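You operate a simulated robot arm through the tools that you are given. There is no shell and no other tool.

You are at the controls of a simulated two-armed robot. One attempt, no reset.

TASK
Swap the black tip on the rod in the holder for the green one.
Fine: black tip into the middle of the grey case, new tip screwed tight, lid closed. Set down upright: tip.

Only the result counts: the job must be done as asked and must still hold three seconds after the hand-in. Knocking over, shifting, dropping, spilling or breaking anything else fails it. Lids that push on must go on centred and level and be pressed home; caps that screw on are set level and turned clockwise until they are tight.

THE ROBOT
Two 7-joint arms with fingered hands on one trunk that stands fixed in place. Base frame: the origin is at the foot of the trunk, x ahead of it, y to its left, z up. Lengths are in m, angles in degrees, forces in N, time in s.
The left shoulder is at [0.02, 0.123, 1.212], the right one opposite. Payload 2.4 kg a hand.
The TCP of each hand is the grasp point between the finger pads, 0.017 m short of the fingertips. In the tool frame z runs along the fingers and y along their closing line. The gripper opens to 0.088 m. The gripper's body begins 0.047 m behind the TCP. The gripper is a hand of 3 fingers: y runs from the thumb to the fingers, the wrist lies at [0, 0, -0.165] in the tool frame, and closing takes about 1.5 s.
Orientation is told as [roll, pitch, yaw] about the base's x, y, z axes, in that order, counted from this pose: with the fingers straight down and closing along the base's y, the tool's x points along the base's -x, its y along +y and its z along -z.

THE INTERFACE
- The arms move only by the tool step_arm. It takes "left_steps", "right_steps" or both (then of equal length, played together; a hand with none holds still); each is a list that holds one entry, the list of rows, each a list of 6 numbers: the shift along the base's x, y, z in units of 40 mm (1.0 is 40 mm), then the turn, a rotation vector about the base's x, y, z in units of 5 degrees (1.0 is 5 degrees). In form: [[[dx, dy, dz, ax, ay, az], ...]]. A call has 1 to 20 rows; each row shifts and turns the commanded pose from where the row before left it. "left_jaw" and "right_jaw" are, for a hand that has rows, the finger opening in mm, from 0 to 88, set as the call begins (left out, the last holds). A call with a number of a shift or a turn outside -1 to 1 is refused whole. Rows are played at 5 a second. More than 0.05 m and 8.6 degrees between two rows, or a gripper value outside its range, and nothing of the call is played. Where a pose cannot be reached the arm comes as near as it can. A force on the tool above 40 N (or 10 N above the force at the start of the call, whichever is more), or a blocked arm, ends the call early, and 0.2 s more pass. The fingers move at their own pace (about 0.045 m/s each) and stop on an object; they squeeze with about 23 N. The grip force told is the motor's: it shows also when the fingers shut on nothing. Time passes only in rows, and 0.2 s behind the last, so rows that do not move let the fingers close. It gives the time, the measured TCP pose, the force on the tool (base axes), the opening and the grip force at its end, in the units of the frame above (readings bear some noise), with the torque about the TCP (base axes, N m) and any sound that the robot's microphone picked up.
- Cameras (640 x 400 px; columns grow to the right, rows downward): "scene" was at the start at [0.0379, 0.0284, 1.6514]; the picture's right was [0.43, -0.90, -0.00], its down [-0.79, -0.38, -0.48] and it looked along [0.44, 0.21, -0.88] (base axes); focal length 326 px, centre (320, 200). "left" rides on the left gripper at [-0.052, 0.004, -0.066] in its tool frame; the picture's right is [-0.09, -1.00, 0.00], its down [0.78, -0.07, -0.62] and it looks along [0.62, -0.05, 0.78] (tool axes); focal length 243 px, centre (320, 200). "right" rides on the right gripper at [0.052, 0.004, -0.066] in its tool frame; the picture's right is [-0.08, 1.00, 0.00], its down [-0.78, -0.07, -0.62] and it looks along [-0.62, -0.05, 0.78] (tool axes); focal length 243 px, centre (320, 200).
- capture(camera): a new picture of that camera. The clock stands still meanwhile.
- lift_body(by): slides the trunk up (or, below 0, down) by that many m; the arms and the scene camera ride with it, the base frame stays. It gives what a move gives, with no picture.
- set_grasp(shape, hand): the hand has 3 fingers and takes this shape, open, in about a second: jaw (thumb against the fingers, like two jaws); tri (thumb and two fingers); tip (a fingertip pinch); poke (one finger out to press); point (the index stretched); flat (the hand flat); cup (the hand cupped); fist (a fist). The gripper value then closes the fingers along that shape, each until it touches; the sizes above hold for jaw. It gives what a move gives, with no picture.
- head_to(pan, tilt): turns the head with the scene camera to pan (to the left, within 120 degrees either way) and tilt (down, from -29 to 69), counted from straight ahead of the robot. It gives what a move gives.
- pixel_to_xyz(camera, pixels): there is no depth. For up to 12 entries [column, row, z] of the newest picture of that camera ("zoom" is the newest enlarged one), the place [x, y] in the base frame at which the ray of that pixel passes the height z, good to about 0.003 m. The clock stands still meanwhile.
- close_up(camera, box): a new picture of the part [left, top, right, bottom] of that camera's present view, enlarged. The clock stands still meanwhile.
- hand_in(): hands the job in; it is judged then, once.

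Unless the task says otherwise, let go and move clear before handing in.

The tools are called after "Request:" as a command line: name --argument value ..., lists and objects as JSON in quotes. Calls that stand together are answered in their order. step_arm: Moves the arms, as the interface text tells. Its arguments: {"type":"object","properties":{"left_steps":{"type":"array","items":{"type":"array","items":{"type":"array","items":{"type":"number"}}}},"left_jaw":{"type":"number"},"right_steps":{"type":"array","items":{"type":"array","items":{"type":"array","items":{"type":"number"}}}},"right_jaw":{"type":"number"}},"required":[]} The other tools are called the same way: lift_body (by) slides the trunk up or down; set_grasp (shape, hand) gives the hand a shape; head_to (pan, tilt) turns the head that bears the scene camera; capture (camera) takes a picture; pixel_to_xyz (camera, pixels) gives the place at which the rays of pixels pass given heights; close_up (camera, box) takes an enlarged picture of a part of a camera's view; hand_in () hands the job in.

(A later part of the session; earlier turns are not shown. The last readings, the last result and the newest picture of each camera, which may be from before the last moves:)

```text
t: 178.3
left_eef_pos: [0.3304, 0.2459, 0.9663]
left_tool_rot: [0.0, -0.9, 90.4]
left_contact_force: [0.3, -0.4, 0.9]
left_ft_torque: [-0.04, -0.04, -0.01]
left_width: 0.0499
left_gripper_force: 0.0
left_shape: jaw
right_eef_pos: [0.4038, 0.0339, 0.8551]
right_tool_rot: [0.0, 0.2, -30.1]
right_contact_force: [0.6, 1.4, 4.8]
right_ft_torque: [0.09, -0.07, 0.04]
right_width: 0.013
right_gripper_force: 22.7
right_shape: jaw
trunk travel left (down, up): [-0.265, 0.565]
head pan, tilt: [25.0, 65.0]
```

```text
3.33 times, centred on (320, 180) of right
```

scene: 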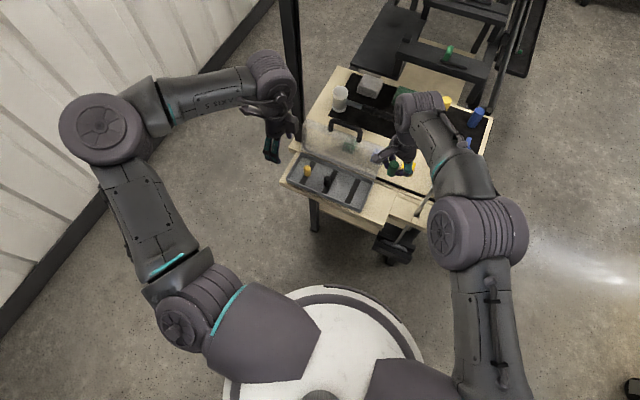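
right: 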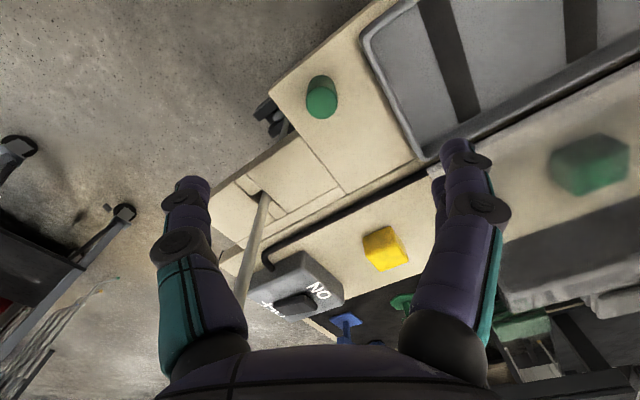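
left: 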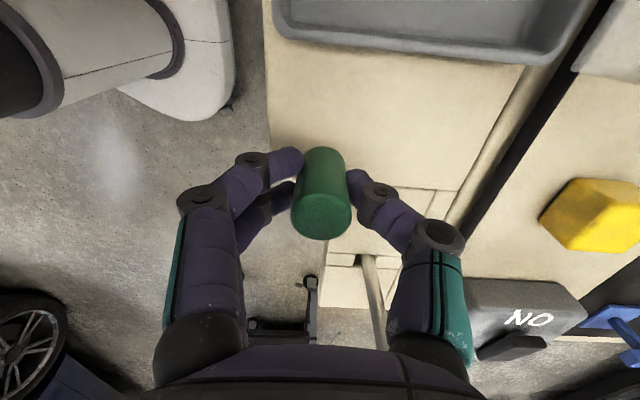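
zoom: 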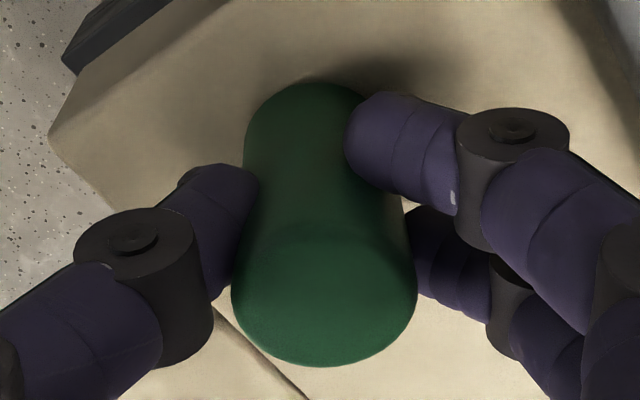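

Closer, but still overlapping; force-closing is automatic. One more 2 mm shift in the same direction.

Request:
step_arm --right_steps '[[[0, 0, 0, 0, 0, 0], [0, 0, 0, 0, 0, 0], [0, 0, 0, 0, 0, 0], [0.045, -0.026, 0, 0, 0, 0], [0, 0, 0, 0, 0, 0]]]' --right_jaw 34

Request:
close_up --camera "right" --box '[236, 120, 404, 240]'

Request:
step_arm --right_steps '[[[0, 0, 0, 0, 0, 0], [0, 0, 0, 0, 0, 0], [0, 0, 0, 0, 0, 0], [0, 0, 0, 0, 0, 0], [0, 0, 0, 0, 0, 0]]]' --right_jaw 15

Request:
close_up --camera "right" --box '[236, 120, 404, 240]'

```text
t: 179.5
left_eef_pos: [0.3302, 0.2449, 0.9663]
left_tool_rot: [0.0, -0.8, 90.3]
left_contact_force: [-1.0, 0.8, 0.1]
left_ft_torque: [0.0, -0.03, -0.02]
left_width: 0.0498
left_gripper_force: 0.0
left_shape: jaw
right_eef_pos: [0.4068, 0.0333, 0.8559]
right_tool_rot: [0.0, 0.3, -30.2]
right_contact_force: [0.3, 0.8, 0.2]
right_ft_torque: [0.04, -0.02, 0.02]
right_width: 0.0337
right_gripper_force: 0.1
right_shape: jaw
trunk travel left (down, up): [-0.265, 0.565]
head pan, tilt: [25.0, 65.0]
```

```text
3.33 times, centred on (320, 180) of right
```

zoom: 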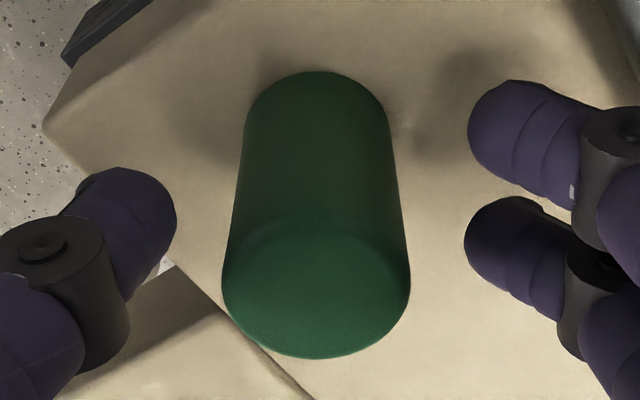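

```text
t: 180.7
left_eef_pos: [0.3306, 0.2468, 0.9665]
left_tool_rot: [0.0, -0.9, 90.2]
left_contact_force: [0.1, -1.7, -0.2]
left_ft_torque: [-0.02, 0.04, 0.02]
left_width: 0.0498
left_gripper_force: 0.0
left_shape: jaw
right_eef_pos: [0.4053, 0.0324, 0.8559]
right_tool_rot: [0.1, 0.3, -30.2]
right_contact_force: [0.5, 0.6, 8.2]
right_ft_torque: [0.12, -0.04, 0.01]
right_width: 0.0125
right_gripper_force: 23.1
right_shape: jaw
trunk travel left (down, up): [-0.265, 0.565]
head pan, tilt: [25.0, 65.0]
```

```text
3.33 times, centred on (320, 180) of right
```

zoom: 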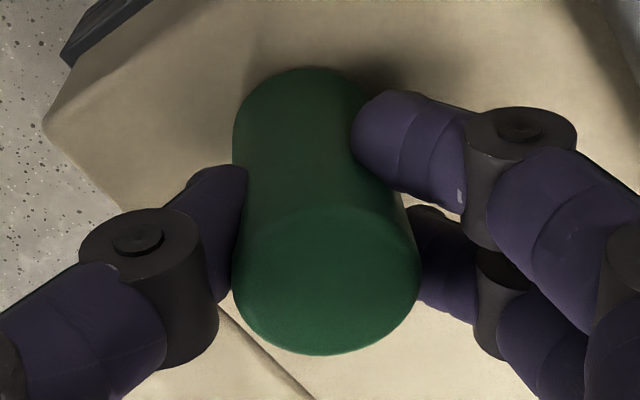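

Re-deriving geometry (tip ≈19 mm wide, ≈27 mm tall), the good grip had TCP ~19 mm above the tip's base and the tip ~2.6 mm toward the camera side. I'll regrip with that: shift 4 mm more and lower 10 mm.

Request:
step_arm --right_steps '[[[0, 0, 0, 0, 0, 0], [0, 0, 0, 0, 0, 0], [0, 0, 0, 0, 0, 0], [0.045, -0.026, -0.12, 0, 0, 0], [0.045, -0.026, -0.12, 0, 0, 0], [0, 0, 0, 0, 0, 0]]]' --right_jaw 36

Request:
close_up --camera "right" --box '[236, 120, 404, 240]'

Request:
step_arm --right_steps '[[[0, 0, 0, 0, 0, 0], [0, 0, 0, 0, 0, 0], [0, 0, 0, 0, 0, 0], [0, 0, 0, 0, 0, 0], [0, 0, 0, 0, 0, 0]]]' --right_jaw 15

Request:
close_up --camera "right" --box '[236, 120, 404, 240]'

```text
t: 182.1
left_eef_pos: [0.331, 0.2454, 0.9657]
left_tool_rot: [0.0, -0.9, 90.2]
left_contact_force: [-0.3, 0.1, -0.5]
left_ft_torque: [0.04, 0.03, 0.03]
left_width: 0.0496
left_gripper_force: 0.1
left_shape: jaw
right_eef_pos: [0.4094, 0.0307, 0.8459]
right_tool_rot: [0.0, 0.3, -30.1]
right_contact_force: [0.3, -0.1, 0.8]
right_ft_torque: [-0.02, 0.0, 0.01]
right_width: 0.0358
right_gripper_force: 0.0
right_shape: jaw
trunk travel left (down, up): [-0.265, 0.565]
head pan, tilt: [25.0, 65.0]
```

```text
3.33 times, centred on (320, 180) of right
```

zoom: 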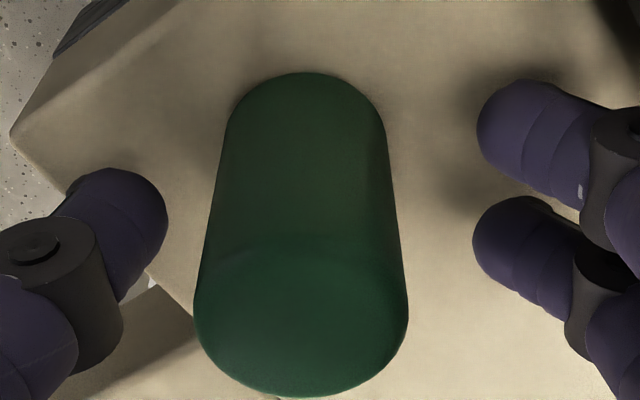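

```text
t: 183.3
left_eef_pos: [0.3313, 0.2456, 0.9666]
left_tool_rot: [0.0, -0.9, 90.3]
left_contact_force: [0.1, 0.1, 0.1]
left_ft_torque: [-0.01, -0.01, 0.02]
left_width: 0.0499
left_gripper_force: 0.1
left_shape: jaw
right_eef_pos: [0.4093, 0.0317, 0.8466]
right_tool_rot: [0.1, 0.3, -30.0]
right_contact_force: [1.5, -0.3, -0.7]
right_ft_torque: [0.0, -0.01, -0.01]
right_width: 0.0133
right_gripper_force: 23.8
right_shape: jaw
trunk travel left (down, up): [-0.265, 0.565]
head pan, tilt: [25.0, 65.0]
```

```text
3.33 times, centred on (320, 180) of right
```

zoom: 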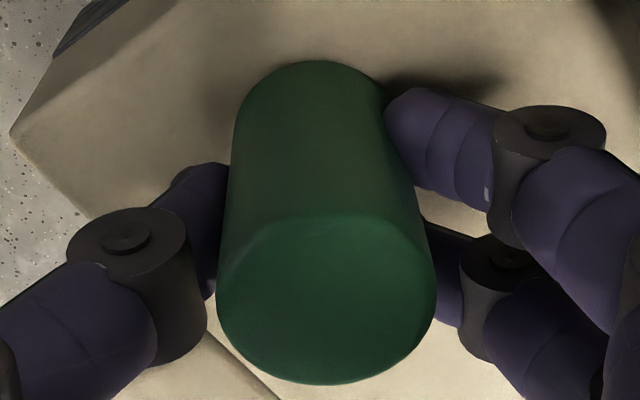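

Better (13.3 mm), but the thumb met it first and tilted it ~4°. I'll retry with the tip biased toward the fingers' side and TCP 1.5 mm closer in the other axis.

Request:
step_arm --right_steps '[[[0, 0, 0, 0, 0, 0], [0, 0, 0, 0, 0, 0], [0, 0, 0, 0, 0, 0], [-0.06, -0.08, 0.03, 0, 0, 0], [-0.05, -0.08, 0.03, 0, 0, 0], [0, 0, 0, 0, 0, 0]]]' --right_jaw 36

Request:
close_up --camera "right" --box '[236, 120, 404, 240]'

Request:
step_arm --right_steps '[[[0, 0, 0, 0, 0, 0], [0, 0, 0, 0, 0, 0], [0, 0, 0, 0, 0, 0], [0, 0, 0, 0, 0, 0], [0, 0, 0, 0, 0, 0]]]' --right_jaw 15

Request:
close_up --camera "right" --box '[236, 120, 404, 240]'

```text
t: 184.7
left_eef_pos: [0.3297, 0.2453, 0.9659]
left_tool_rot: [-0.1, -0.9, 90.3]
left_contact_force: [0.7, 0.0, -0.2]
left_ft_torque: [-0.01, 0.02, 0.0]
left_width: 0.05
left_gripper_force: 0.1
left_shape: jaw
right_eef_pos: [0.4054, 0.0254, 0.8487]
right_tool_rot: [-0.1, 0.3, -30.2]
right_contact_force: [-0.1, -0.3, 0.0]
right_ft_torque: [-0.01, 0.0, 0.01]
right_width: 0.0355
right_gripper_force: 0.1
right_shape: jaw
trunk travel left (down, up): [-0.265, 0.565]
head pan, tilt: [25.0, 65.0]
```

```text
3.33 times, centred on (320, 180) of right
```

zoom: 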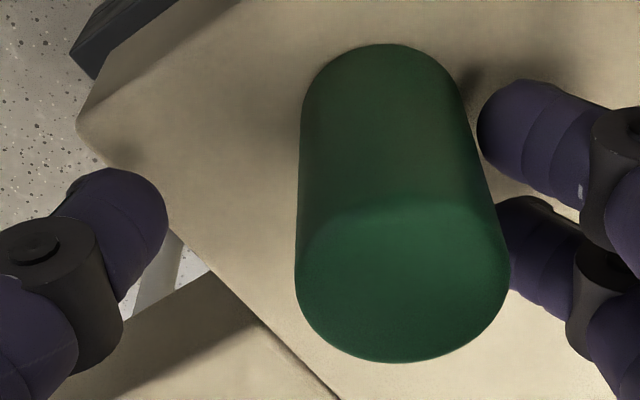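

```text
t: 185.9
left_eef_pos: [0.3306, 0.2452, 0.9659]
left_tool_rot: [0.0, -0.8, 90.3]
left_contact_force: [0.2, 0.9, -0.8]
left_ft_torque: [0.02, -0.01, -0.02]
left_width: 0.0496
left_gripper_force: 0.0
left_shape: jaw
right_eef_pos: [0.4062, 0.0251, 0.8486]
right_tool_rot: [0.1, 0.2, -30.0]
right_contact_force: [0.3, -0.4, 0.3]
right_ft_torque: [-0.01, 0.0, -0.03]
right_width: 0.0093
right_gripper_force: 23.0
right_shape: jaw
trunk travel left (down, up): [-0.265, 0.565]
head pan, tilt: [25.0, 65.0]
```

```text
3.33 times, centred on (320, 180) of right
```

zoom: 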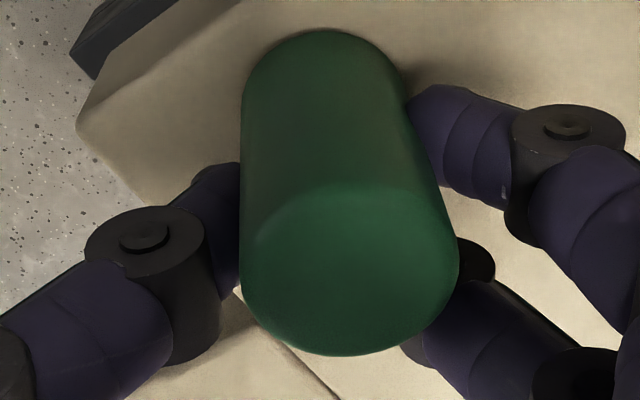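

That's worse (9.3 mm): the key is the offset along the finger-width axis; it should be near -2.6 mm, and closing pushes it ~1.5 mm further. I'll reopen and shift 7 mm so it starts near -1 mm.

Request:
step_arm --right_steps '[[[0, 0, 0, 0, 0, 0], [0, 0, 0, 0, 0, 0], [0, 0, 0, 0, 0, 0], [-0.076, 0.044, -0.02, 0, 0, 0], [-0.076, 0.044, -0.02, 0, 0, 0], [0, 0, 0, 0, 0, 0]]]' --right_jaw 36

Request:
close_up --camera "right" --box '[236, 120, 404, 240]'

```text
t: 187.3
left_eef_pos: [0.3296, 0.245, 0.9654]
left_tool_rot: [-0.1, -0.8, 90.2]
left_contact_force: [0.1, -0.9, -0.1]
left_ft_torque: [0.02, 0.02, -0.01]
left_width: 0.0498
left_gripper_force: 0.1
left_shape: jaw
right_eef_pos: [0.3988, 0.0291, 0.8465]
right_tool_rot: [0.0, 0.3, -30.1]
right_contact_force: [-0.1, 0.4, 0.4]
right_ft_torque: [0.03, 0.01, 0.02]
right_width: 0.0355
right_gripper_force: 0.1
right_shape: jaw
trunk travel left (down, up): [-0.265, 0.565]
head pan, tilt: [25.0, 65.0]
```

```text
3.33 times, centred on (320, 180) of right
```

zoom: 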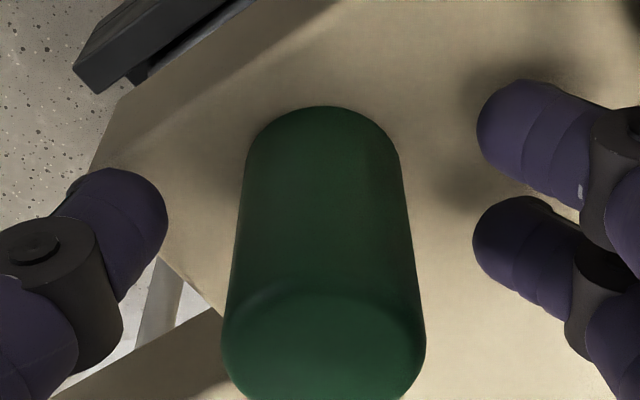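

Request:
step_arm --right_steps '[[[0.055, -0.031, 0, 0, 0, 0], [0, 0, 0, 0, 0, 0]]]'

Request:
step_arm --right_steps '[[[0, 0, 0, 0, 0, 0], [0, 0, 0, 0, 0, 0], [0, 0, 0, 0, 0, 0], [0, 0, 0, 0, 0, 0], [0, 0, 0, 0, 0, 0]]]' --right_jaw 15

Request:
close_up --camera "right" --box '[236, 120, 404, 240]'

```text
t: 187.9
left_eef_pos: [0.3308, 0.2444, 0.9668]
left_tool_rot: [0.0, -0.9, 90.3]
left_contact_force: [0.5, -0.1, -0.3]
left_ft_torque: [-0.02, -0.03, -0.04]
left_width: 0.0499
left_gripper_force: 0.0
left_shape: jaw
right_eef_pos: [0.4031, 0.0274, 0.8462]
right_tool_rot: [-0.1, 0.3, -30.1]
right_contact_force: [-0.3, -0.3, 0.6]
right_ft_torque: [0.0, -0.02, 0.03]
right_width: 0.0351
right_gripper_force: 0.1
right_shape: jaw
trunk travel left (down, up): [-0.265, 0.565]
head pan, tilt: [25.0, 65.0]
```

```text
t: 189.1
left_eef_pos: [0.3301, 0.2451, 0.966]
left_tool_rot: [0.0, -0.8, 90.3]
left_contact_force: [-0.7, 0.3, -0.3]
left_ft_torque: [-0.01, -0.01, -0.01]
left_width: 0.0496
left_gripper_force: 0.0
left_shape: jaw
right_eef_pos: [0.4016, 0.0266, 0.847]
right_tool_rot: [-0.1, 0.3, -30.1]
right_contact_force: [-0.1, 0.1, 0.5]
right_ft_torque: [-0.03, 0.0, 0.0]
right_width: 0.015
right_gripper_force: 23.3
right_shape: jaw
trunk travel left (down, up): [-0.265, 0.565]
head pan, tilt: [25.0, 65.0]
```

```text
3.33 times, centred on (320, 180) of right
```

zoom: 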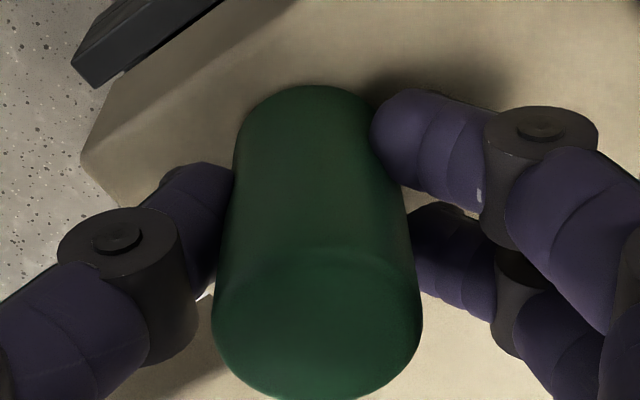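

Now 15.0 mm, 23 N and visibly straight — like the good grip. Lifting to check it stays so.

Request:
step_arm --right_steps '[[[0, 0, 0.05, 0, 0, 0], [0, 0, 0.3, 0, 0, 0], [0, 0, 0.5, 0, 0, 0], [0, 0, 0.5, 0, 0, 0], [0, 0, 0.5, 0, 0, 0]]]' --right_jaw 8

Request:
close_up --camera "right" --box '[236, 120, 404, 240]'

```text
t: 190.3
left_eef_pos: [0.3315, 0.2456, 0.9672]
left_tool_rot: [0.1, -0.8, 90.4]
left_contact_force: [0.0, 0.7, 0.0]
left_ft_torque: [0.02, 0.05, -0.01]
left_width: 0.0498
left_gripper_force: 0.1
left_shape: jaw
right_eef_pos: [0.4021, 0.0269, 0.9214]
right_tool_rot: [0.0, 0.3, -30.1]
right_contact_force: [0.4, -0.7, -0.6]
right_ft_torque: [-0.01, -0.03, 0.0]
right_width: 0.0142
right_gripper_force: 22.4
right_shape: jaw
trunk travel left (down, up): [-0.265, 0.565]
head pan, tilt: [25.0, 65.0]
```

```text
3.33 times, centred on (320, 180) of right
```

zoom: 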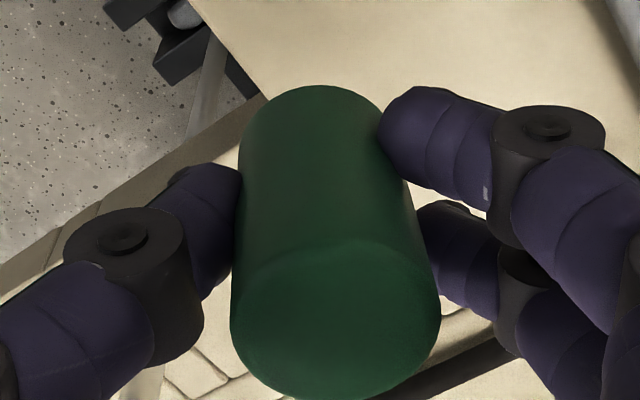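

Slight lean (~4–5°) but a firm 14.2 mm grip. I'll raise the trunk and move above the stud again at yaw 95°, then align using the predicted stud pixel.

Request:
lift_body --by 0.16

Request:
step_arm --right_steps '[[[0.069, -0.119, 0, 0, 0, 1], [0.069, -0.119, 0, 0, 0, 1], [0.069, -0.119, 0, 0, 0, 1], [0.069, -0.119, 0, 0, 0, 1], [0.069, -0.119, 0, 0, 0, 1], [0.069, -0.119, 0, 0, 0, 1], [0.069, -0.119, 0, 0, 0, 1], [0.069, -0.119, 0, 0, 0, 1], [0.069, -0.119, 0, 0, 0, 1], [0.069, -0.119, 0, 0, 0, 1], [0.069, -0.119, 0, 0, 0, 1], [0.069, -0.119, 0, 0, 0, 1], [0.069, -0.119, 0, 0, 0, 1], [0.069, -0.119, 0, 0, 0, 1], [0.069, -0.119, 0, 0, 0, 1], [0.069, -0.119, 0, 0, 0, 1], [0.069, -0.119, 0, 0, 0, 1], [0.069, -0.119, 0, 0, 0, 1], [0.069, -0.119, 0, 0, 0, 1], [0.069, -0.119, 0, 0, 0, 1]]]'

Request:
step_arm --right_steps '[[[0, 0, 0, 0, 0, 1], [0, 0, 0, 0, 0, 1], [0, 0, 0, 0, 0, 1], [0, 0, -0.25, 0, 0, 1], [0, 0, -0.25, 0, 0, 1]]]'

Request:
close_up --camera "right" --box '[256, 80, 384, 240]'

```text
t: 192.1
left_eef_pos: [0.3318, 0.2453, 1.1266]
left_tool_rot: [0.0, -0.8, 90.3]
left_contact_force: [-0.4, 0.0, 0.0]
left_ft_torque: [0.02, 0.02, -0.01]
left_width: 0.0497
left_gripper_force: 0.1
left_shape: jaw
right_eef_pos: [0.4014, 0.0269, 1.0811]
right_tool_rot: [0.1, 0.3, -30.0]
right_contact_force: [0.1, -0.1, 0.7]
right_ft_torque: [0.03, 0.02, 0.01]
right_width: 0.0143
right_gripper_force: 23.1
right_shape: jaw
trunk travel left (down, up): [-0.425, 0.405]
head pan, tilt: [25.0, 65.0]
```

```text
t: 196.3
left_eef_pos: [0.3316, 0.2441, 1.1259]
left_tool_rot: [0.0, -0.8, 90.3]
left_contact_force: [-0.7, -0.5, 0.1]
left_ft_torque: [0.0, 0.01, 0.0]
left_width: 0.0495
left_gripper_force: 0.1
left_shape: jaw
right_eef_pos: [0.4585, -0.0689, 1.0811]
right_tool_rot: [0.1, 0.3, 69.9]
right_contact_force: [-0.1, -0.8, 0.5]
right_ft_torque: [0.03, 0.01, 0.0]
right_width: 0.0143
right_gripper_force: 23.4
right_shape: jaw
trunk travel left (down, up): [-0.425, 0.405]
head pan, tilt: [25.0, 65.0]
```

```text
t: 197.5
left_eef_pos: [0.3309, 0.2456, 1.1254]
left_tool_rot: [0.1, -0.8, 90.3]
left_contact_force: [-0.8, -0.3, 0.2]
left_ft_torque: [0.01, 0.0, 0.02]
left_width: 0.0498
left_gripper_force: 0.1
left_shape: jaw
right_eef_pos: [0.4593, -0.0695, 1.0597]
right_tool_rot: [0.1, 0.2, 95.0]
right_contact_force: [-0.1, 0.0, -0.3]
right_ft_torque: [-0.01, -0.01, -0.01]
right_width: 0.0143
right_gripper_force: 23.1
right_shape: jaw
trunk travel left (down, up): [-0.425, 0.405]
head pan, tilt: [25.0, 65.0]
```

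```text
2.50 times, centred on (320, 160) of right
```

zoom: 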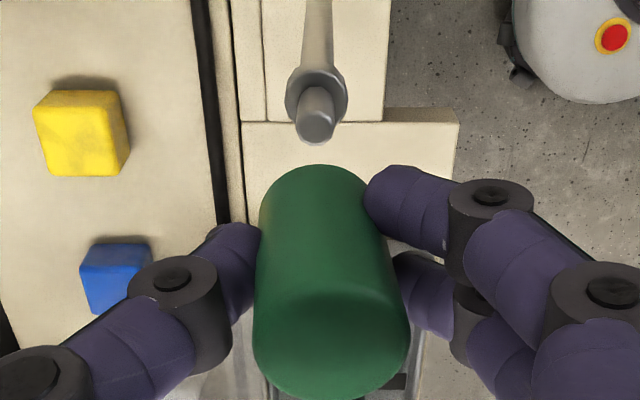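

Stud top at (318.4,130) versus the predicted aligned pixel (319.2,128.9): within ~0.7 mm. I'll apply that small correction, tilt the hand 4.5° so the tip is vertical, and lower.

Request:
step_arm --right_steps '[[[0.024, 0.009, -0.2, -0.04, 0.45, 0], [0.024, 0.009, -0.2, -0.04, 0.45, 0], [0, 0, -0.2, 0, 0, 0]]]'

Request:
close_up --camera "right" --box '[256, 80, 384, 240]'

Request:
close_up --camera "scene" --box '[410, 160, 458, 200]'

```text
t: 198.3
left_eef_pos: [0.3306, 0.2447, 1.1251]
left_tool_rot: [0.1, -0.9, 90.3]
left_contact_force: [-0.1, -0.8, 0.1]
left_ft_torque: [-0.01, 0.02, -0.01]
left_width: 0.0497
left_gripper_force: 0.0
left_shape: jaw
right_eef_pos: [0.455, -0.0679, 1.0369]
right_tool_rot: [4.6, 0.2, 94.9]
right_contact_force: [0.5, 0.9, -0.1]
right_ft_torque: [-0.02, 0.0, 0.02]
right_width: 0.0144
right_gripper_force: 23.1
right_shape: jaw
right hand out of reach, approached as far as the arm can: row 2
trunk travel left (down, up): [-0.425, 0.405]
head pan, tilt: [25.0, 65.0]
```

```text
2.50 times, centred on (320, 160) of right
```

zoom: 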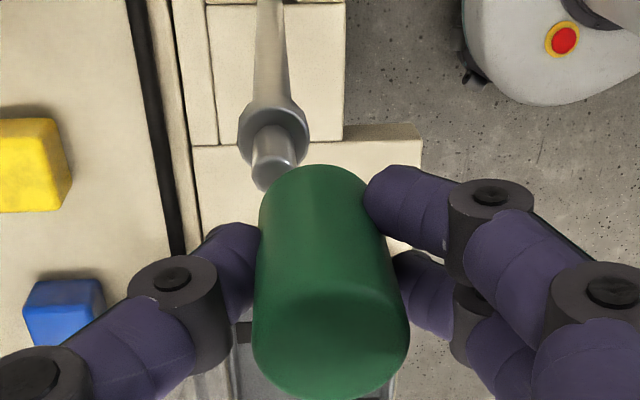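

```text
10.00 times, centred on (434, 180) of scene
```

zoom: 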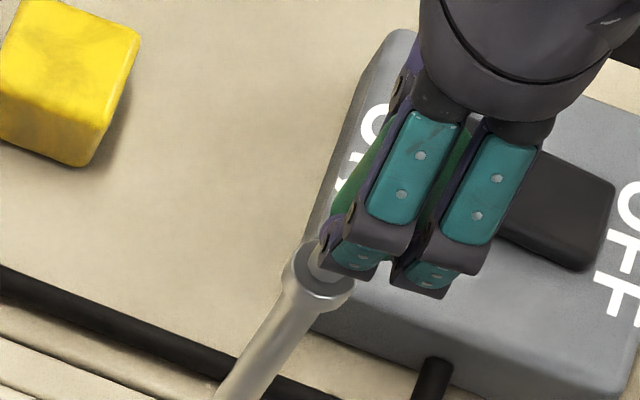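

The tilt pushed the wrist out of reach here (TCP pulled to x=0.455). At yaw 0° the same correction moves the wrist toward the shoulder, so I'll rise, undo the tilt, and turn to yaw 0°.

Request:
step_arm --right_steps '[[[0, 0, 0.4, 0.04, -0.45, 0], [0, 0, 0.3, 0.04, -0.45, 0], [0.05, 0, 0, 0, 0, -1], [0.05, 0, 0, 0, 0, -1], [0, 0, 0, 0, 0, -1], [0, 0, 0, 0, 0, -1], [0, 0, 0, 0, 0, -1], [0, 0, 0, 0, 0, -1], [0, 0, 0, 0, 0, -1], [0, 0, 0, 0, 0, -1], [0, 0, 0, 0, 0, -1], [0, 0, 0, 0, 0, -1], [0, 0, 0, 0, 0, -1], [0, 0, 0, 0, 0, -1], [0, 0, 0, 0, 0, -1], [0, 0, 0, 0, 0, -1], [0, 0, 0, 0, 0, -1], [0, 0, 0, 0, 0, -1], [0, 0, 0, 0, 0, -1], [0, 0, 0, 0, 0, -1]]]'

Request:
step_arm --right_steps '[[[0, 0, 0, 0, 0, -1]]]'

Request:
close_up --camera "right" --box '[256, 80, 384, 240]'

```text
t: 202.5
left_eef_pos: [0.3302, 0.2465, 1.1261]
left_tool_rot: [0.0, -0.8, 90.3]
left_contact_force: [0.3, 0.3, 0.3]
left_ft_torque: [-0.03, 0.0, 0.0]
left_width: 0.0495
left_gripper_force: 0.0
left_shape: jaw
right_eef_pos: [0.4581, -0.0684, 1.0669]
right_tool_rot: [-0.1, 0.3, 4.8]
right_contact_force: [0.5, 0.5, 0.0]
right_ft_torque: [0.01, 0.03, 0.02]
right_width: 0.0146
right_gripper_force: 23.1
right_shape: jaw
trunk travel left (down, up): [-0.425, 0.405]
head pan, tilt: [25.0, 65.0]
```

```text
t: 202.9
left_eef_pos: [0.3325, 0.2452, 1.1268]
left_tool_rot: [0.0, -1.0, 90.3]
left_contact_force: [-0.5, 0.3, -0.3]
left_ft_torque: [-0.01, -0.02, 0.03]
left_width: 0.0497
left_gripper_force: 0.1
left_shape: jaw
right_eef_pos: [0.4576, -0.068, 1.065]
right_tool_rot: [-0.1, 0.3, -0.2]
right_contact_force: [0.2, -0.6, 0.5]
right_ft_torque: [0.03, -0.05, 0.02]
right_width: 0.0145
right_gripper_force: 23.0
right_shape: jaw
trunk travel left (down, up): [-0.425, 0.405]
head pan, tilt: [25.0, 65.0]
```

```text
2.50 times, centred on (320, 160) of right
```

zoom: 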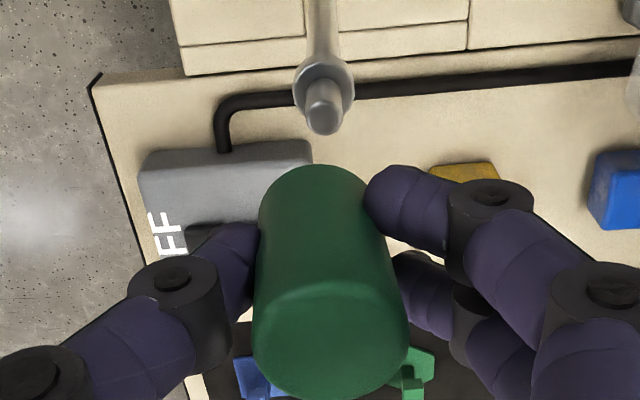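

At yaw 0° the stud top is at (320.8,127.2) versus predicted (319.2,125): shift +1.5 mm x, +0.9 mm y. Applying that together with the 4.5° levelling tilt, then lowering part-way.

Request:
step_arm --right_steps '[[[0.019, -0.007, -0.2, 0.45, 0, 0], [0.019, -0.007, -0.2, 0.45, 0, 0], [0, 0, -0.2, 0, 0, 0]]]'

Request:
close_up --camera "right" --box '[256, 80, 384, 240]'

Request:
close_up --camera "scene" --box '[410, 160, 458, 200]'

```text
t: 203.7
left_eef_pos: [0.33, 0.2452, 1.1262]
left_tool_rot: [0.0, -0.9, 90.2]
left_contact_force: [-0.5, 0.2, 0.5]
left_ft_torque: [0.03, 0.01, 0.01]
left_width: 0.0496
left_gripper_force: 0.0
left_shape: jaw
right_eef_pos: [0.4589, -0.0684, 1.0417]
right_tool_rot: [4.5, 0.3, -0.2]
right_contact_force: [-0.1, 0.0, 1.2]
right_ft_torque: [-0.03, -0.01, 0.0]
right_width: 0.0143
right_gripper_force: 22.7
right_shape: jaw
trunk travel left (down, up): [-0.425, 0.405]
head pan, tilt: [25.0, 65.0]
```

```text
2.50 times, centred on (320, 160) of right
```

zoom: 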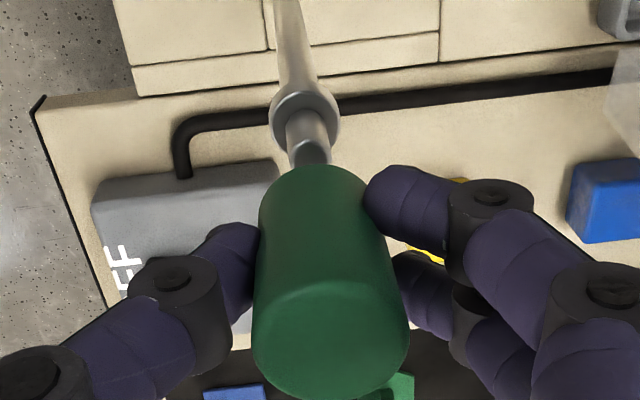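

```text
10.00 times, centred on (434, 180) of scene
```

zoom: 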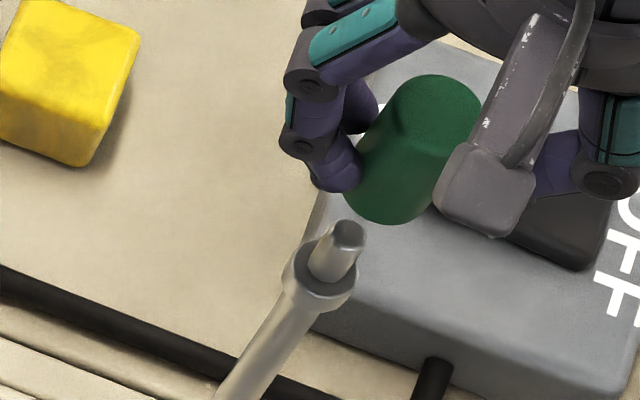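

The scene view shows both stud (345,235) and tip bottom; I'll zoom further to measure their relative offset accurately.

Request:
close_up --camera "scene" --box '[428, 166, 452, 186]'

```text
16.00 times, centred on (440, 176) of scene
```

zoom: 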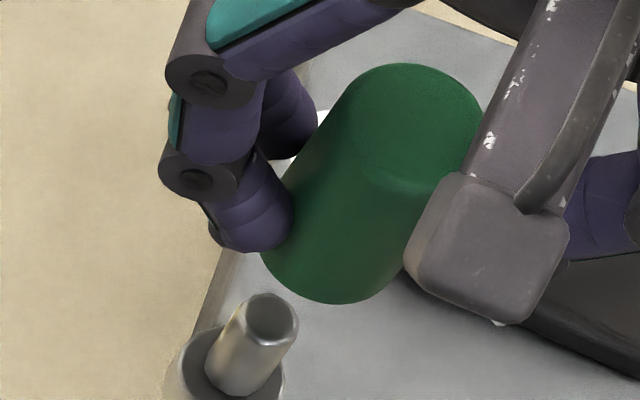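

Rod-axis extension lands ~1.3 mm to the +y side of the tip's bottom centre in both views. Correcting +1.3 mm in y and lowering toward the stud.

Request:
step_arm --right_steps '[[[-0.01, 0.033, -0.15, 0, 0, 0], [0, 0, -0.15, 0, 0, 0], [0, 0, -0.1, 0, 0, 0]]]'

Request:
close_up --camera "scene" --box '[424, 168, 448, 188]'

Request:
close_up --camera "right" --box '[256, 80, 384, 240]'

```text
t: 204.5
left_eef_pos: [0.3302, 0.245, 1.1258]
left_tool_rot: [-0.1, -0.9, 90.3]
left_contact_force: [0.0, -0.8, 0.1]
left_ft_torque: [0.01, 0.0, 0.02]
left_width: 0.0496
left_gripper_force: 0.1
left_shape: jaw
right_eef_pos: [0.4597, -0.069, 1.0236]
right_tool_rot: [4.6, 0.3, -0.1]
right_contact_force: [-1.0, -0.2, 0.2]
right_ft_torque: [0.0, 0.0, 0.04]
right_width: 0.0143
right_gripper_force: 22.9
right_shape: jaw
trunk travel left (down, up): [-0.425, 0.405]
head pan, tilt: [25.0, 65.0]
```

```text
16.00 times, centred on (436, 178) of scene
```

zoom: 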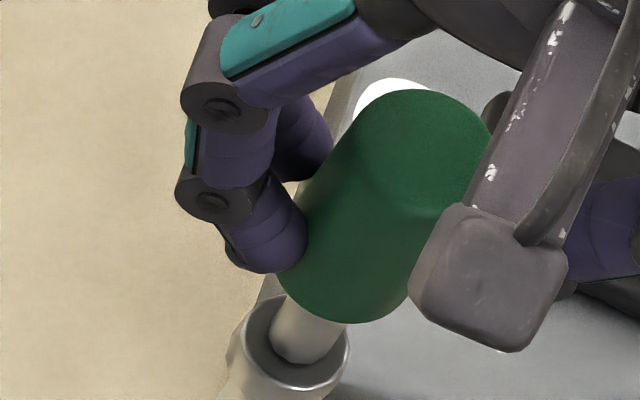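

```text
2.50 times, centred on (320, 160) of right
```

zoom: 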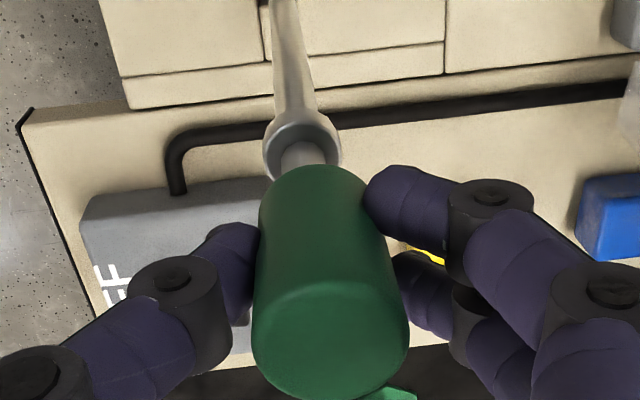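

Now laterally within about ±1 mm. Lowering gently to feel for entry.

Request:
step_arm --right_steps '[[[0, -0.01, -0.06, 0, 0, 0]]]'

Request:
step_arm --right_steps '[[[0, 0, -0.05, 0, 0, 0]]]'

Request:
step_arm --right_steps '[[[0, 0, -0.05, 0, 0, 0]]]'

Request:
close_up --camera "scene" --box '[424, 168, 448, 188]'

```text
t: 204.9
left_eef_pos: [0.3297, 0.2461, 1.1264]
left_tool_rot: [0.1, -0.8, 90.3]
left_contact_force: [0.9, -0.3, -0.5]
left_ft_torque: [0.03, 0.0, 0.0]
left_width: 0.0496
left_gripper_force: 0.1
left_shape: jaw
right_eef_pos: [0.4596, -0.068, 1.0238]
right_tool_rot: [4.7, 0.3, -0.1]
right_contact_force: [-1.1, 0.0, 0.2]
right_ft_torque: [-0.02, 0.02, -0.01]
right_width: 0.0143
right_gripper_force: 23.2
right_shape: jaw
trunk travel left (down, up): [-0.425, 0.405]
head pan, tilt: [25.0, 65.0]
```

```text
t: 205.3
left_eef_pos: [0.3299, 0.2445, 1.1252]
left_tool_rot: [0.0, -0.7, 90.3]
left_contact_force: [-0.2, -0.2, 0.3]
left_ft_torque: [0.0, -0.01, -0.02]
left_width: 0.0497
left_gripper_force: 0.1
left_shape: jaw
right_eef_pos: [0.4594, -0.0673, 1.0208]
right_tool_rot: [4.6, 0.4, -0.1]
right_contact_force: [0.2, -0.6, -0.6]
right_ft_torque: [-0.01, 0.02, 0.01]
right_width: 0.0141
right_gripper_force: 22.7
right_shape: jaw
trunk travel left (down, up): [-0.425, 0.405]
head pan, tilt: [25.0, 65.0]
```

```text
t: 205.7
left_eef_pos: [0.3311, 0.2446, 1.1257]
left_tool_rot: [0.1, -0.8, 90.3]
left_contact_force: [-0.2, -0.8, 1.7]
left_ft_torque: [-0.01, 0.02, -0.02]
left_width: 0.0496
left_gripper_force: 0.0
left_shape: jaw
right_eef_pos: [0.4597, -0.0682, 1.0171]
right_tool_rot: [4.4, 0.3, -0.2]
right_contact_force: [0.2, 0.7, -0.5]
right_ft_torque: [0.01, 0.0, 0.0]
right_width: 0.0146
right_gripper_force: 23.2
right_shape: jaw
trunk travel left (down, up): [-0.425, 0.405]
head pan, tilt: [25.0, 65.0]
```

```text
16.00 times, centred on (436, 178) of scene
```

zoom: 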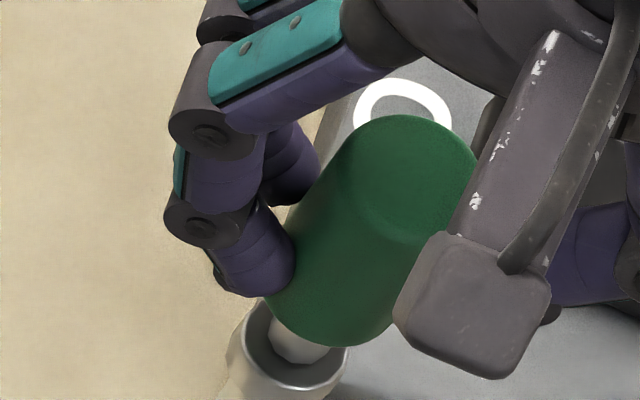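

No contact yet at 1.017 (earlier it touched at 1.020). Continuing.

Request:
step_arm --right_steps '[[[0, 0, -0.05, 0, 0, 0]]]'

Request:
step_arm --right_steps '[[[0, 0, -0.05, 0, 0, 0]]]'

Request:
step_arm --right_steps '[[[0, 0, -0.05, 0, 0, 0]]]'

Request:
close_up --camera "scene" --box '[424, 168, 448, 188]'

```text
t: 206.1
left_eef_pos: [0.331, 0.2458, 1.1251]
left_tool_rot: [0.0, -0.8, 90.2]
left_contact_force: [0.8, -0.2, 0.1]
left_ft_torque: [-0.01, 0.0, -0.01]
left_width: 0.0497
left_gripper_force: 0.0
left_shape: jaw
right_eef_pos: [0.4586, -0.0677, 1.0157]
right_tool_rot: [4.5, 0.3, -0.2]
right_contact_force: [0.5, -0.7, 0.7]
right_ft_torque: [0.01, 0.03, 0.0]
right_width: 0.0142
right_gripper_force: 23.0
right_shape: jaw
trunk travel left (down, up): [-0.425, 0.405]
head pan, tilt: [25.0, 65.0]
```

```text
t: 206.5
left_eef_pos: [0.3314, 0.2456, 1.1243]
left_tool_rot: [0.1, -0.9, 90.4]
left_contact_force: [-0.4, 0.0, -0.3]
left_ft_torque: [-0.02, -0.01, 0.0]
left_width: 0.0497
left_gripper_force: 0.0
left_shape: jaw
right_eef_pos: [0.4596, -0.0678, 1.0137]
right_tool_rot: [4.5, 0.3, -0.2]
right_contact_force: [0.3, 0.4, 0.4]
right_ft_torque: [0.0, 0.01, 0.04]
right_width: 0.0144
right_gripper_force: 22.7
right_shape: jaw
trunk travel left (down, up): [-0.425, 0.405]
head pan, tilt: [25.0, 65.0]
```

```text
t: 206.9
left_eef_pos: [0.3304, 0.2456, 1.1257]
left_tool_rot: [0.0, -0.8, 90.3]
left_contact_force: [-0.1, -0.4, -0.4]
left_ft_torque: [0.04, 0.02, -0.01]
left_width: 0.0498
left_gripper_force: 0.1
left_shape: jaw
right_eef_pos: [0.458, -0.0681, 1.0134]
right_tool_rot: [4.5, 0.3, -0.1]
right_contact_force: [-0.3, 1.2, -0.2]
right_ft_torque: [-0.01, 0.01, 0.01]
right_width: 0.0143
right_gripper_force: 23.0
right_shape: jaw
trunk travel left (down, up): [-0.425, 0.405]
head pan, tilt: [25.0, 65.0]
```

```text
16.00 times, centred on (436, 178) of scene
```

zoom: 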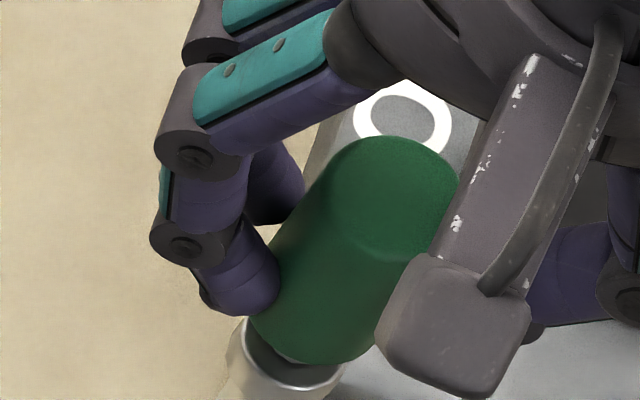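

The stud is entering the bore (it is no longer visible between tip and collar) with no force. Continuing down.

Request:
step_arm --right_steps '[[[0, 0, -0.05, 0, 0, 0]]]'

Request:
step_arm --right_steps '[[[0, 0, -0.05, 0, 0, 0]]]'

Request:
close_up --camera "scene" --box '[420, 168, 444, 188]'

Request:
close_up --camera "right" --box '[256, 80, 384, 240]'

```text
t: 207.3
left_eef_pos: [0.3311, 0.2448, 1.126]
left_tool_rot: [-0.1, -0.8, 90.3]
left_contact_force: [0.2, 0.2, 0.5]
left_ft_torque: [0.01, -0.04, 0.0]
left_width: 0.0496
left_gripper_force: 0.0
left_shape: jaw
right_eef_pos: [0.4589, -0.0675, 1.0114]
right_tool_rot: [4.5, 0.4, 0.0]
right_contact_force: [1.1, -0.6, 0.2]
right_ft_torque: [0.0, -0.02, 0.0]
right_width: 0.0144
right_gripper_force: 23.4
right_shape: jaw
trunk travel left (down, up): [-0.425, 0.405]
head pan, tilt: [25.0, 65.0]
```

```text
t: 207.7
left_eef_pos: [0.3306, 0.2456, 1.1262]
left_tool_rot: [0.1, -0.8, 90.3]
left_contact_force: [0.8, -0.2, 0.3]
left_ft_torque: [0.0, 0.01, 0.02]
left_width: 0.0494
left_gripper_force: 0.0
left_shape: jaw
right_eef_pos: [0.4577, -0.0691, 1.009]
right_tool_rot: [4.4, 0.3, -0.1]
right_contact_force: [-0.3, -0.1, -0.1]
right_ft_torque: [0.03, -0.03, -0.01]
right_width: 0.0144
right_gripper_force: 23.0
right_shape: jaw
trunk travel left (down, up): [-0.425, 0.405]
head pan, tilt: [25.0, 65.0]
```

```text
16.00 times, centred on (432, 178) of scene
```

zoom: 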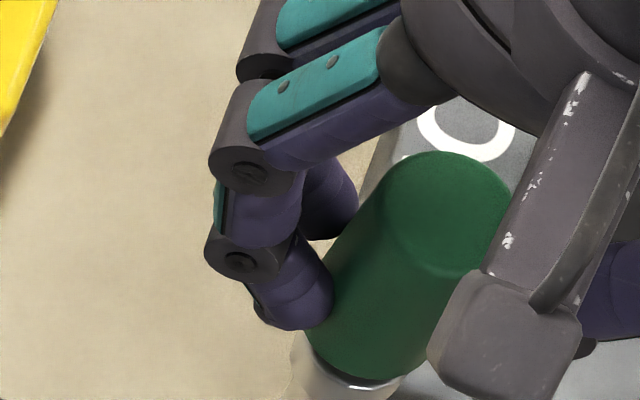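

```text
2.50 times, centred on (320, 160) of right
```

zoom: 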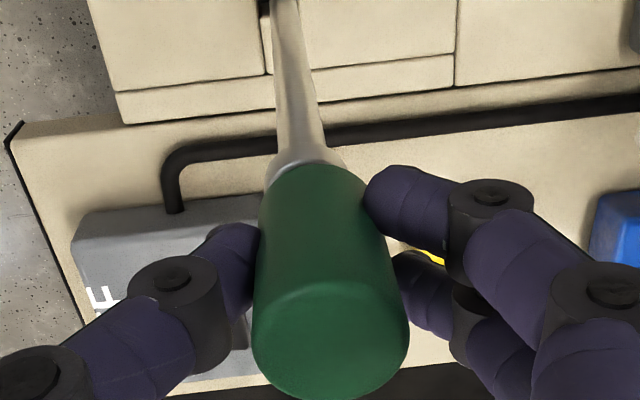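

Request:
step_arm --right_steps '[[[0, 0, -0.05, 0, 0, 0]]]'

Request:
step_arm --right_steps '[[[0, 0, -0.04, 0, 0, 0]]]'

Request:
close_up --camera "scene" --box '[420, 168, 444, 188]'

Request:
close_up --camera "right" --box '[256, 80, 384, 240]'

```text
t: 208.1
left_eef_pos: [0.3297, 0.245, 1.1255]
left_tool_rot: [0.0, -0.9, 90.3]
left_contact_force: [-0.6, 0.7, 0.2]
left_ft_torque: [-0.02, 0.0, 0.01]
left_width: 0.0497
left_gripper_force: 0.0
left_shape: jaw
right_eef_pos: [0.4593, -0.0668, 1.0071]
right_tool_rot: [4.4, 0.3, -0.1]
right_contact_force: [-0.6, 0.0, -0.2]
right_ft_torque: [-0.01, 0.01, -0.01]
right_width: 0.0143
right_gripper_force: 22.6
right_shape: jaw
trunk travel left (down, up): [-0.425, 0.405]
head pan, tilt: [25.0, 65.0]
```

```text
t: 208.5
left_eef_pos: [0.3307, 0.2458, 1.1262]
left_tool_rot: [0.1, -0.8, 90.2]
left_contact_force: [0.6, -0.1, -0.2]
left_ft_torque: [-0.02, -0.02, -0.01]
left_width: 0.0495
left_gripper_force: 0.0
left_shape: jaw
right_eef_pos: [0.4588, -0.0678, 1.0046]
right_tool_rot: [4.5, 0.4, 0.0]
right_contact_force: [0.7, 0.0, -0.5]
right_ft_torque: [-0.01, -0.01, 0.0]
right_width: 0.0146
right_gripper_force: 22.7
right_shape: jaw
trunk travel left (down, up): [-0.425, 0.405]
head pan, tilt: [25.0, 65.0]
```

```text
16.00 times, centred on (432, 178) of scene
```

zoom: 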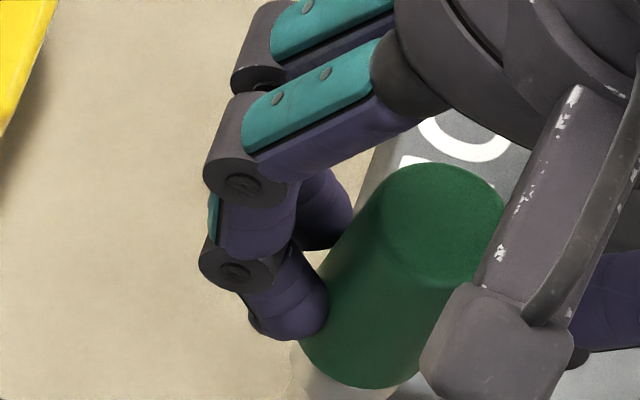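

```text
2.50 times, centred on (320, 160) of right
```

zoom: 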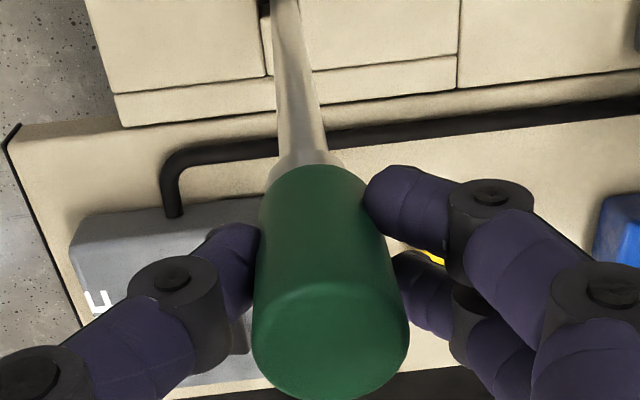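

Request:
step_arm --right_steps '[[[0, 0, -0.04, 0, 0, 0]]]'

Request:
step_arm --right_steps '[[[0, 0, -0.04, 0, 0, 0]]]'

Request:
close_up --camera "right" --box '[256, 80, 384, 240]'

Request:
close_up --camera "scene" --box '[410, 170, 446, 200]'

```text
t: 208.9
left_eef_pos: [0.3299, 0.2452, 1.1267]
left_tool_rot: [0.0, -0.7, 90.3]
left_contact_force: [-1.0, 0.0, 0.7]
left_ft_torque: [-0.02, 0.02, -0.01]
left_width: 0.0498
left_gripper_force: 0.1
left_shape: jaw
right_eef_pos: [0.4585, -0.0671, 1.0037]
right_tool_rot: [4.5, 0.2, 0.0]
right_contact_force: [-0.5, -1.1, 6.1]
right_ft_torque: [0.0, 0.03, -0.01]
right_width: 0.0144
right_gripper_force: 23.1
right_shape: jaw
trunk travel left (down, up): [-0.425, 0.405]
head pan, tilt: [25.0, 65.0]
```

```text
t: 209.3
left_eef_pos: [0.3301, 0.2455, 1.1264]
left_tool_rot: [0.0, -0.8, 90.4]
left_contact_force: [-0.3, 0.1, -0.3]
left_ft_torque: [0.01, 0.0, -0.02]
left_width: 0.0499
left_gripper_force: 0.1
left_shape: jaw
right_eef_pos: [0.4589, -0.0679, 1.0037]
right_tool_rot: [4.6, 0.1, -0.1]
right_contact_force: [0.7, 0.9, 12.9]
right_ft_torque: [0.02, 0.04, 0.02]
right_width: 0.015
right_gripper_force: 22.6
right_shape: jaw
trunk travel left (down, up): [-0.425, 0.405]
head pan, tilt: [25.0, 65.0]
```

```text
2.50 times, centred on (320, 160) of right
```

zoom: 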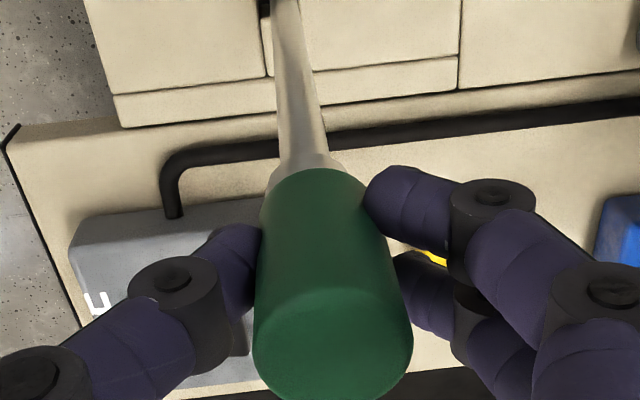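

```text
13.33 times, centred on (428, 185) of scene
```

zoom: 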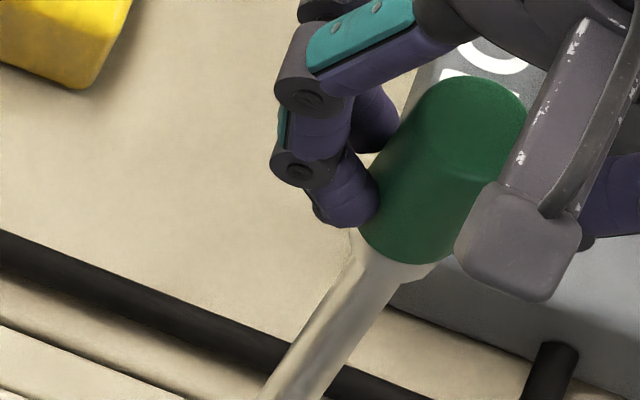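

The tip has slid fully onto the stud (TCP 1.0037, contact 12.9 N near the collar). Now I'll release, level the hand, and regrip it at yaw +95° for a proper clockwise stroke.

Request:
step_arm --right_steps '[[[0, 0, 0.02, 0, 0, 0], [0, 0, 0, 0, 0, 0], [0, 0, 0, 0, 0, 0], [0, 0, 0, 0, 0, 0], [0, 0, 0, 0, 0, 0]]]' --right_jaw 50

Request:
close_up --camera "right" --box '[236, 80, 404, 240]'

Request:
close_up --camera "scene" --box '[410, 170, 446, 200]'

```text
t: 210.5
left_eef_pos: [0.3303, 0.2458, 1.1256]
left_tool_rot: [0.1, -0.9, 90.3]
left_contact_force: [0.5, -0.2, 0.6]
left_ft_torque: [0.0, 0.0, -0.02]
left_width: 0.0499
left_gripper_force: 0.0
left_shape: jaw
right_eef_pos: [0.458, -0.0684, 1.003]
right_tool_rot: [4.5, 0.3, -0.1]
right_contact_force: [0.0, -0.1, -0.5]
right_ft_torque: [0.03, 0.03, 0.01]
right_width: 0.0497
right_gripper_force: 0.0
right_shape: jaw
trunk travel left (down, up): [-0.425, 0.405]
head pan, tilt: [25.0, 65.0]
```

```text
2.50 times, centred on (320, 160) of right
```

zoom: 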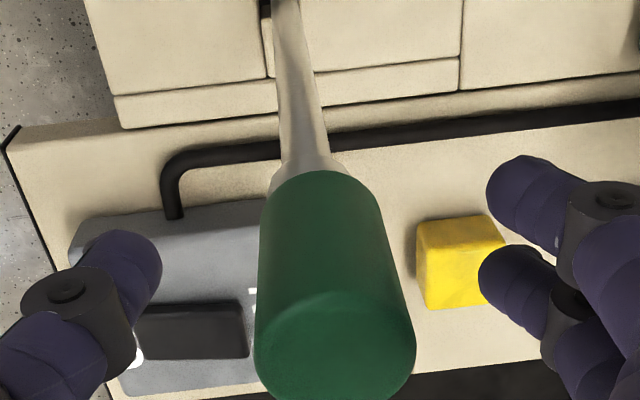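

```text
13.33 times, centred on (428, 185) of scene
```

zoom: 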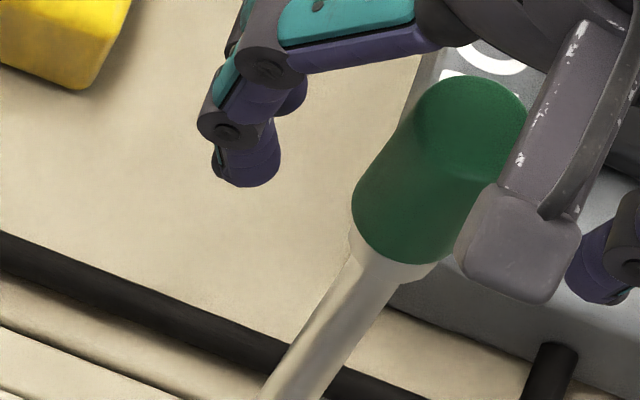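

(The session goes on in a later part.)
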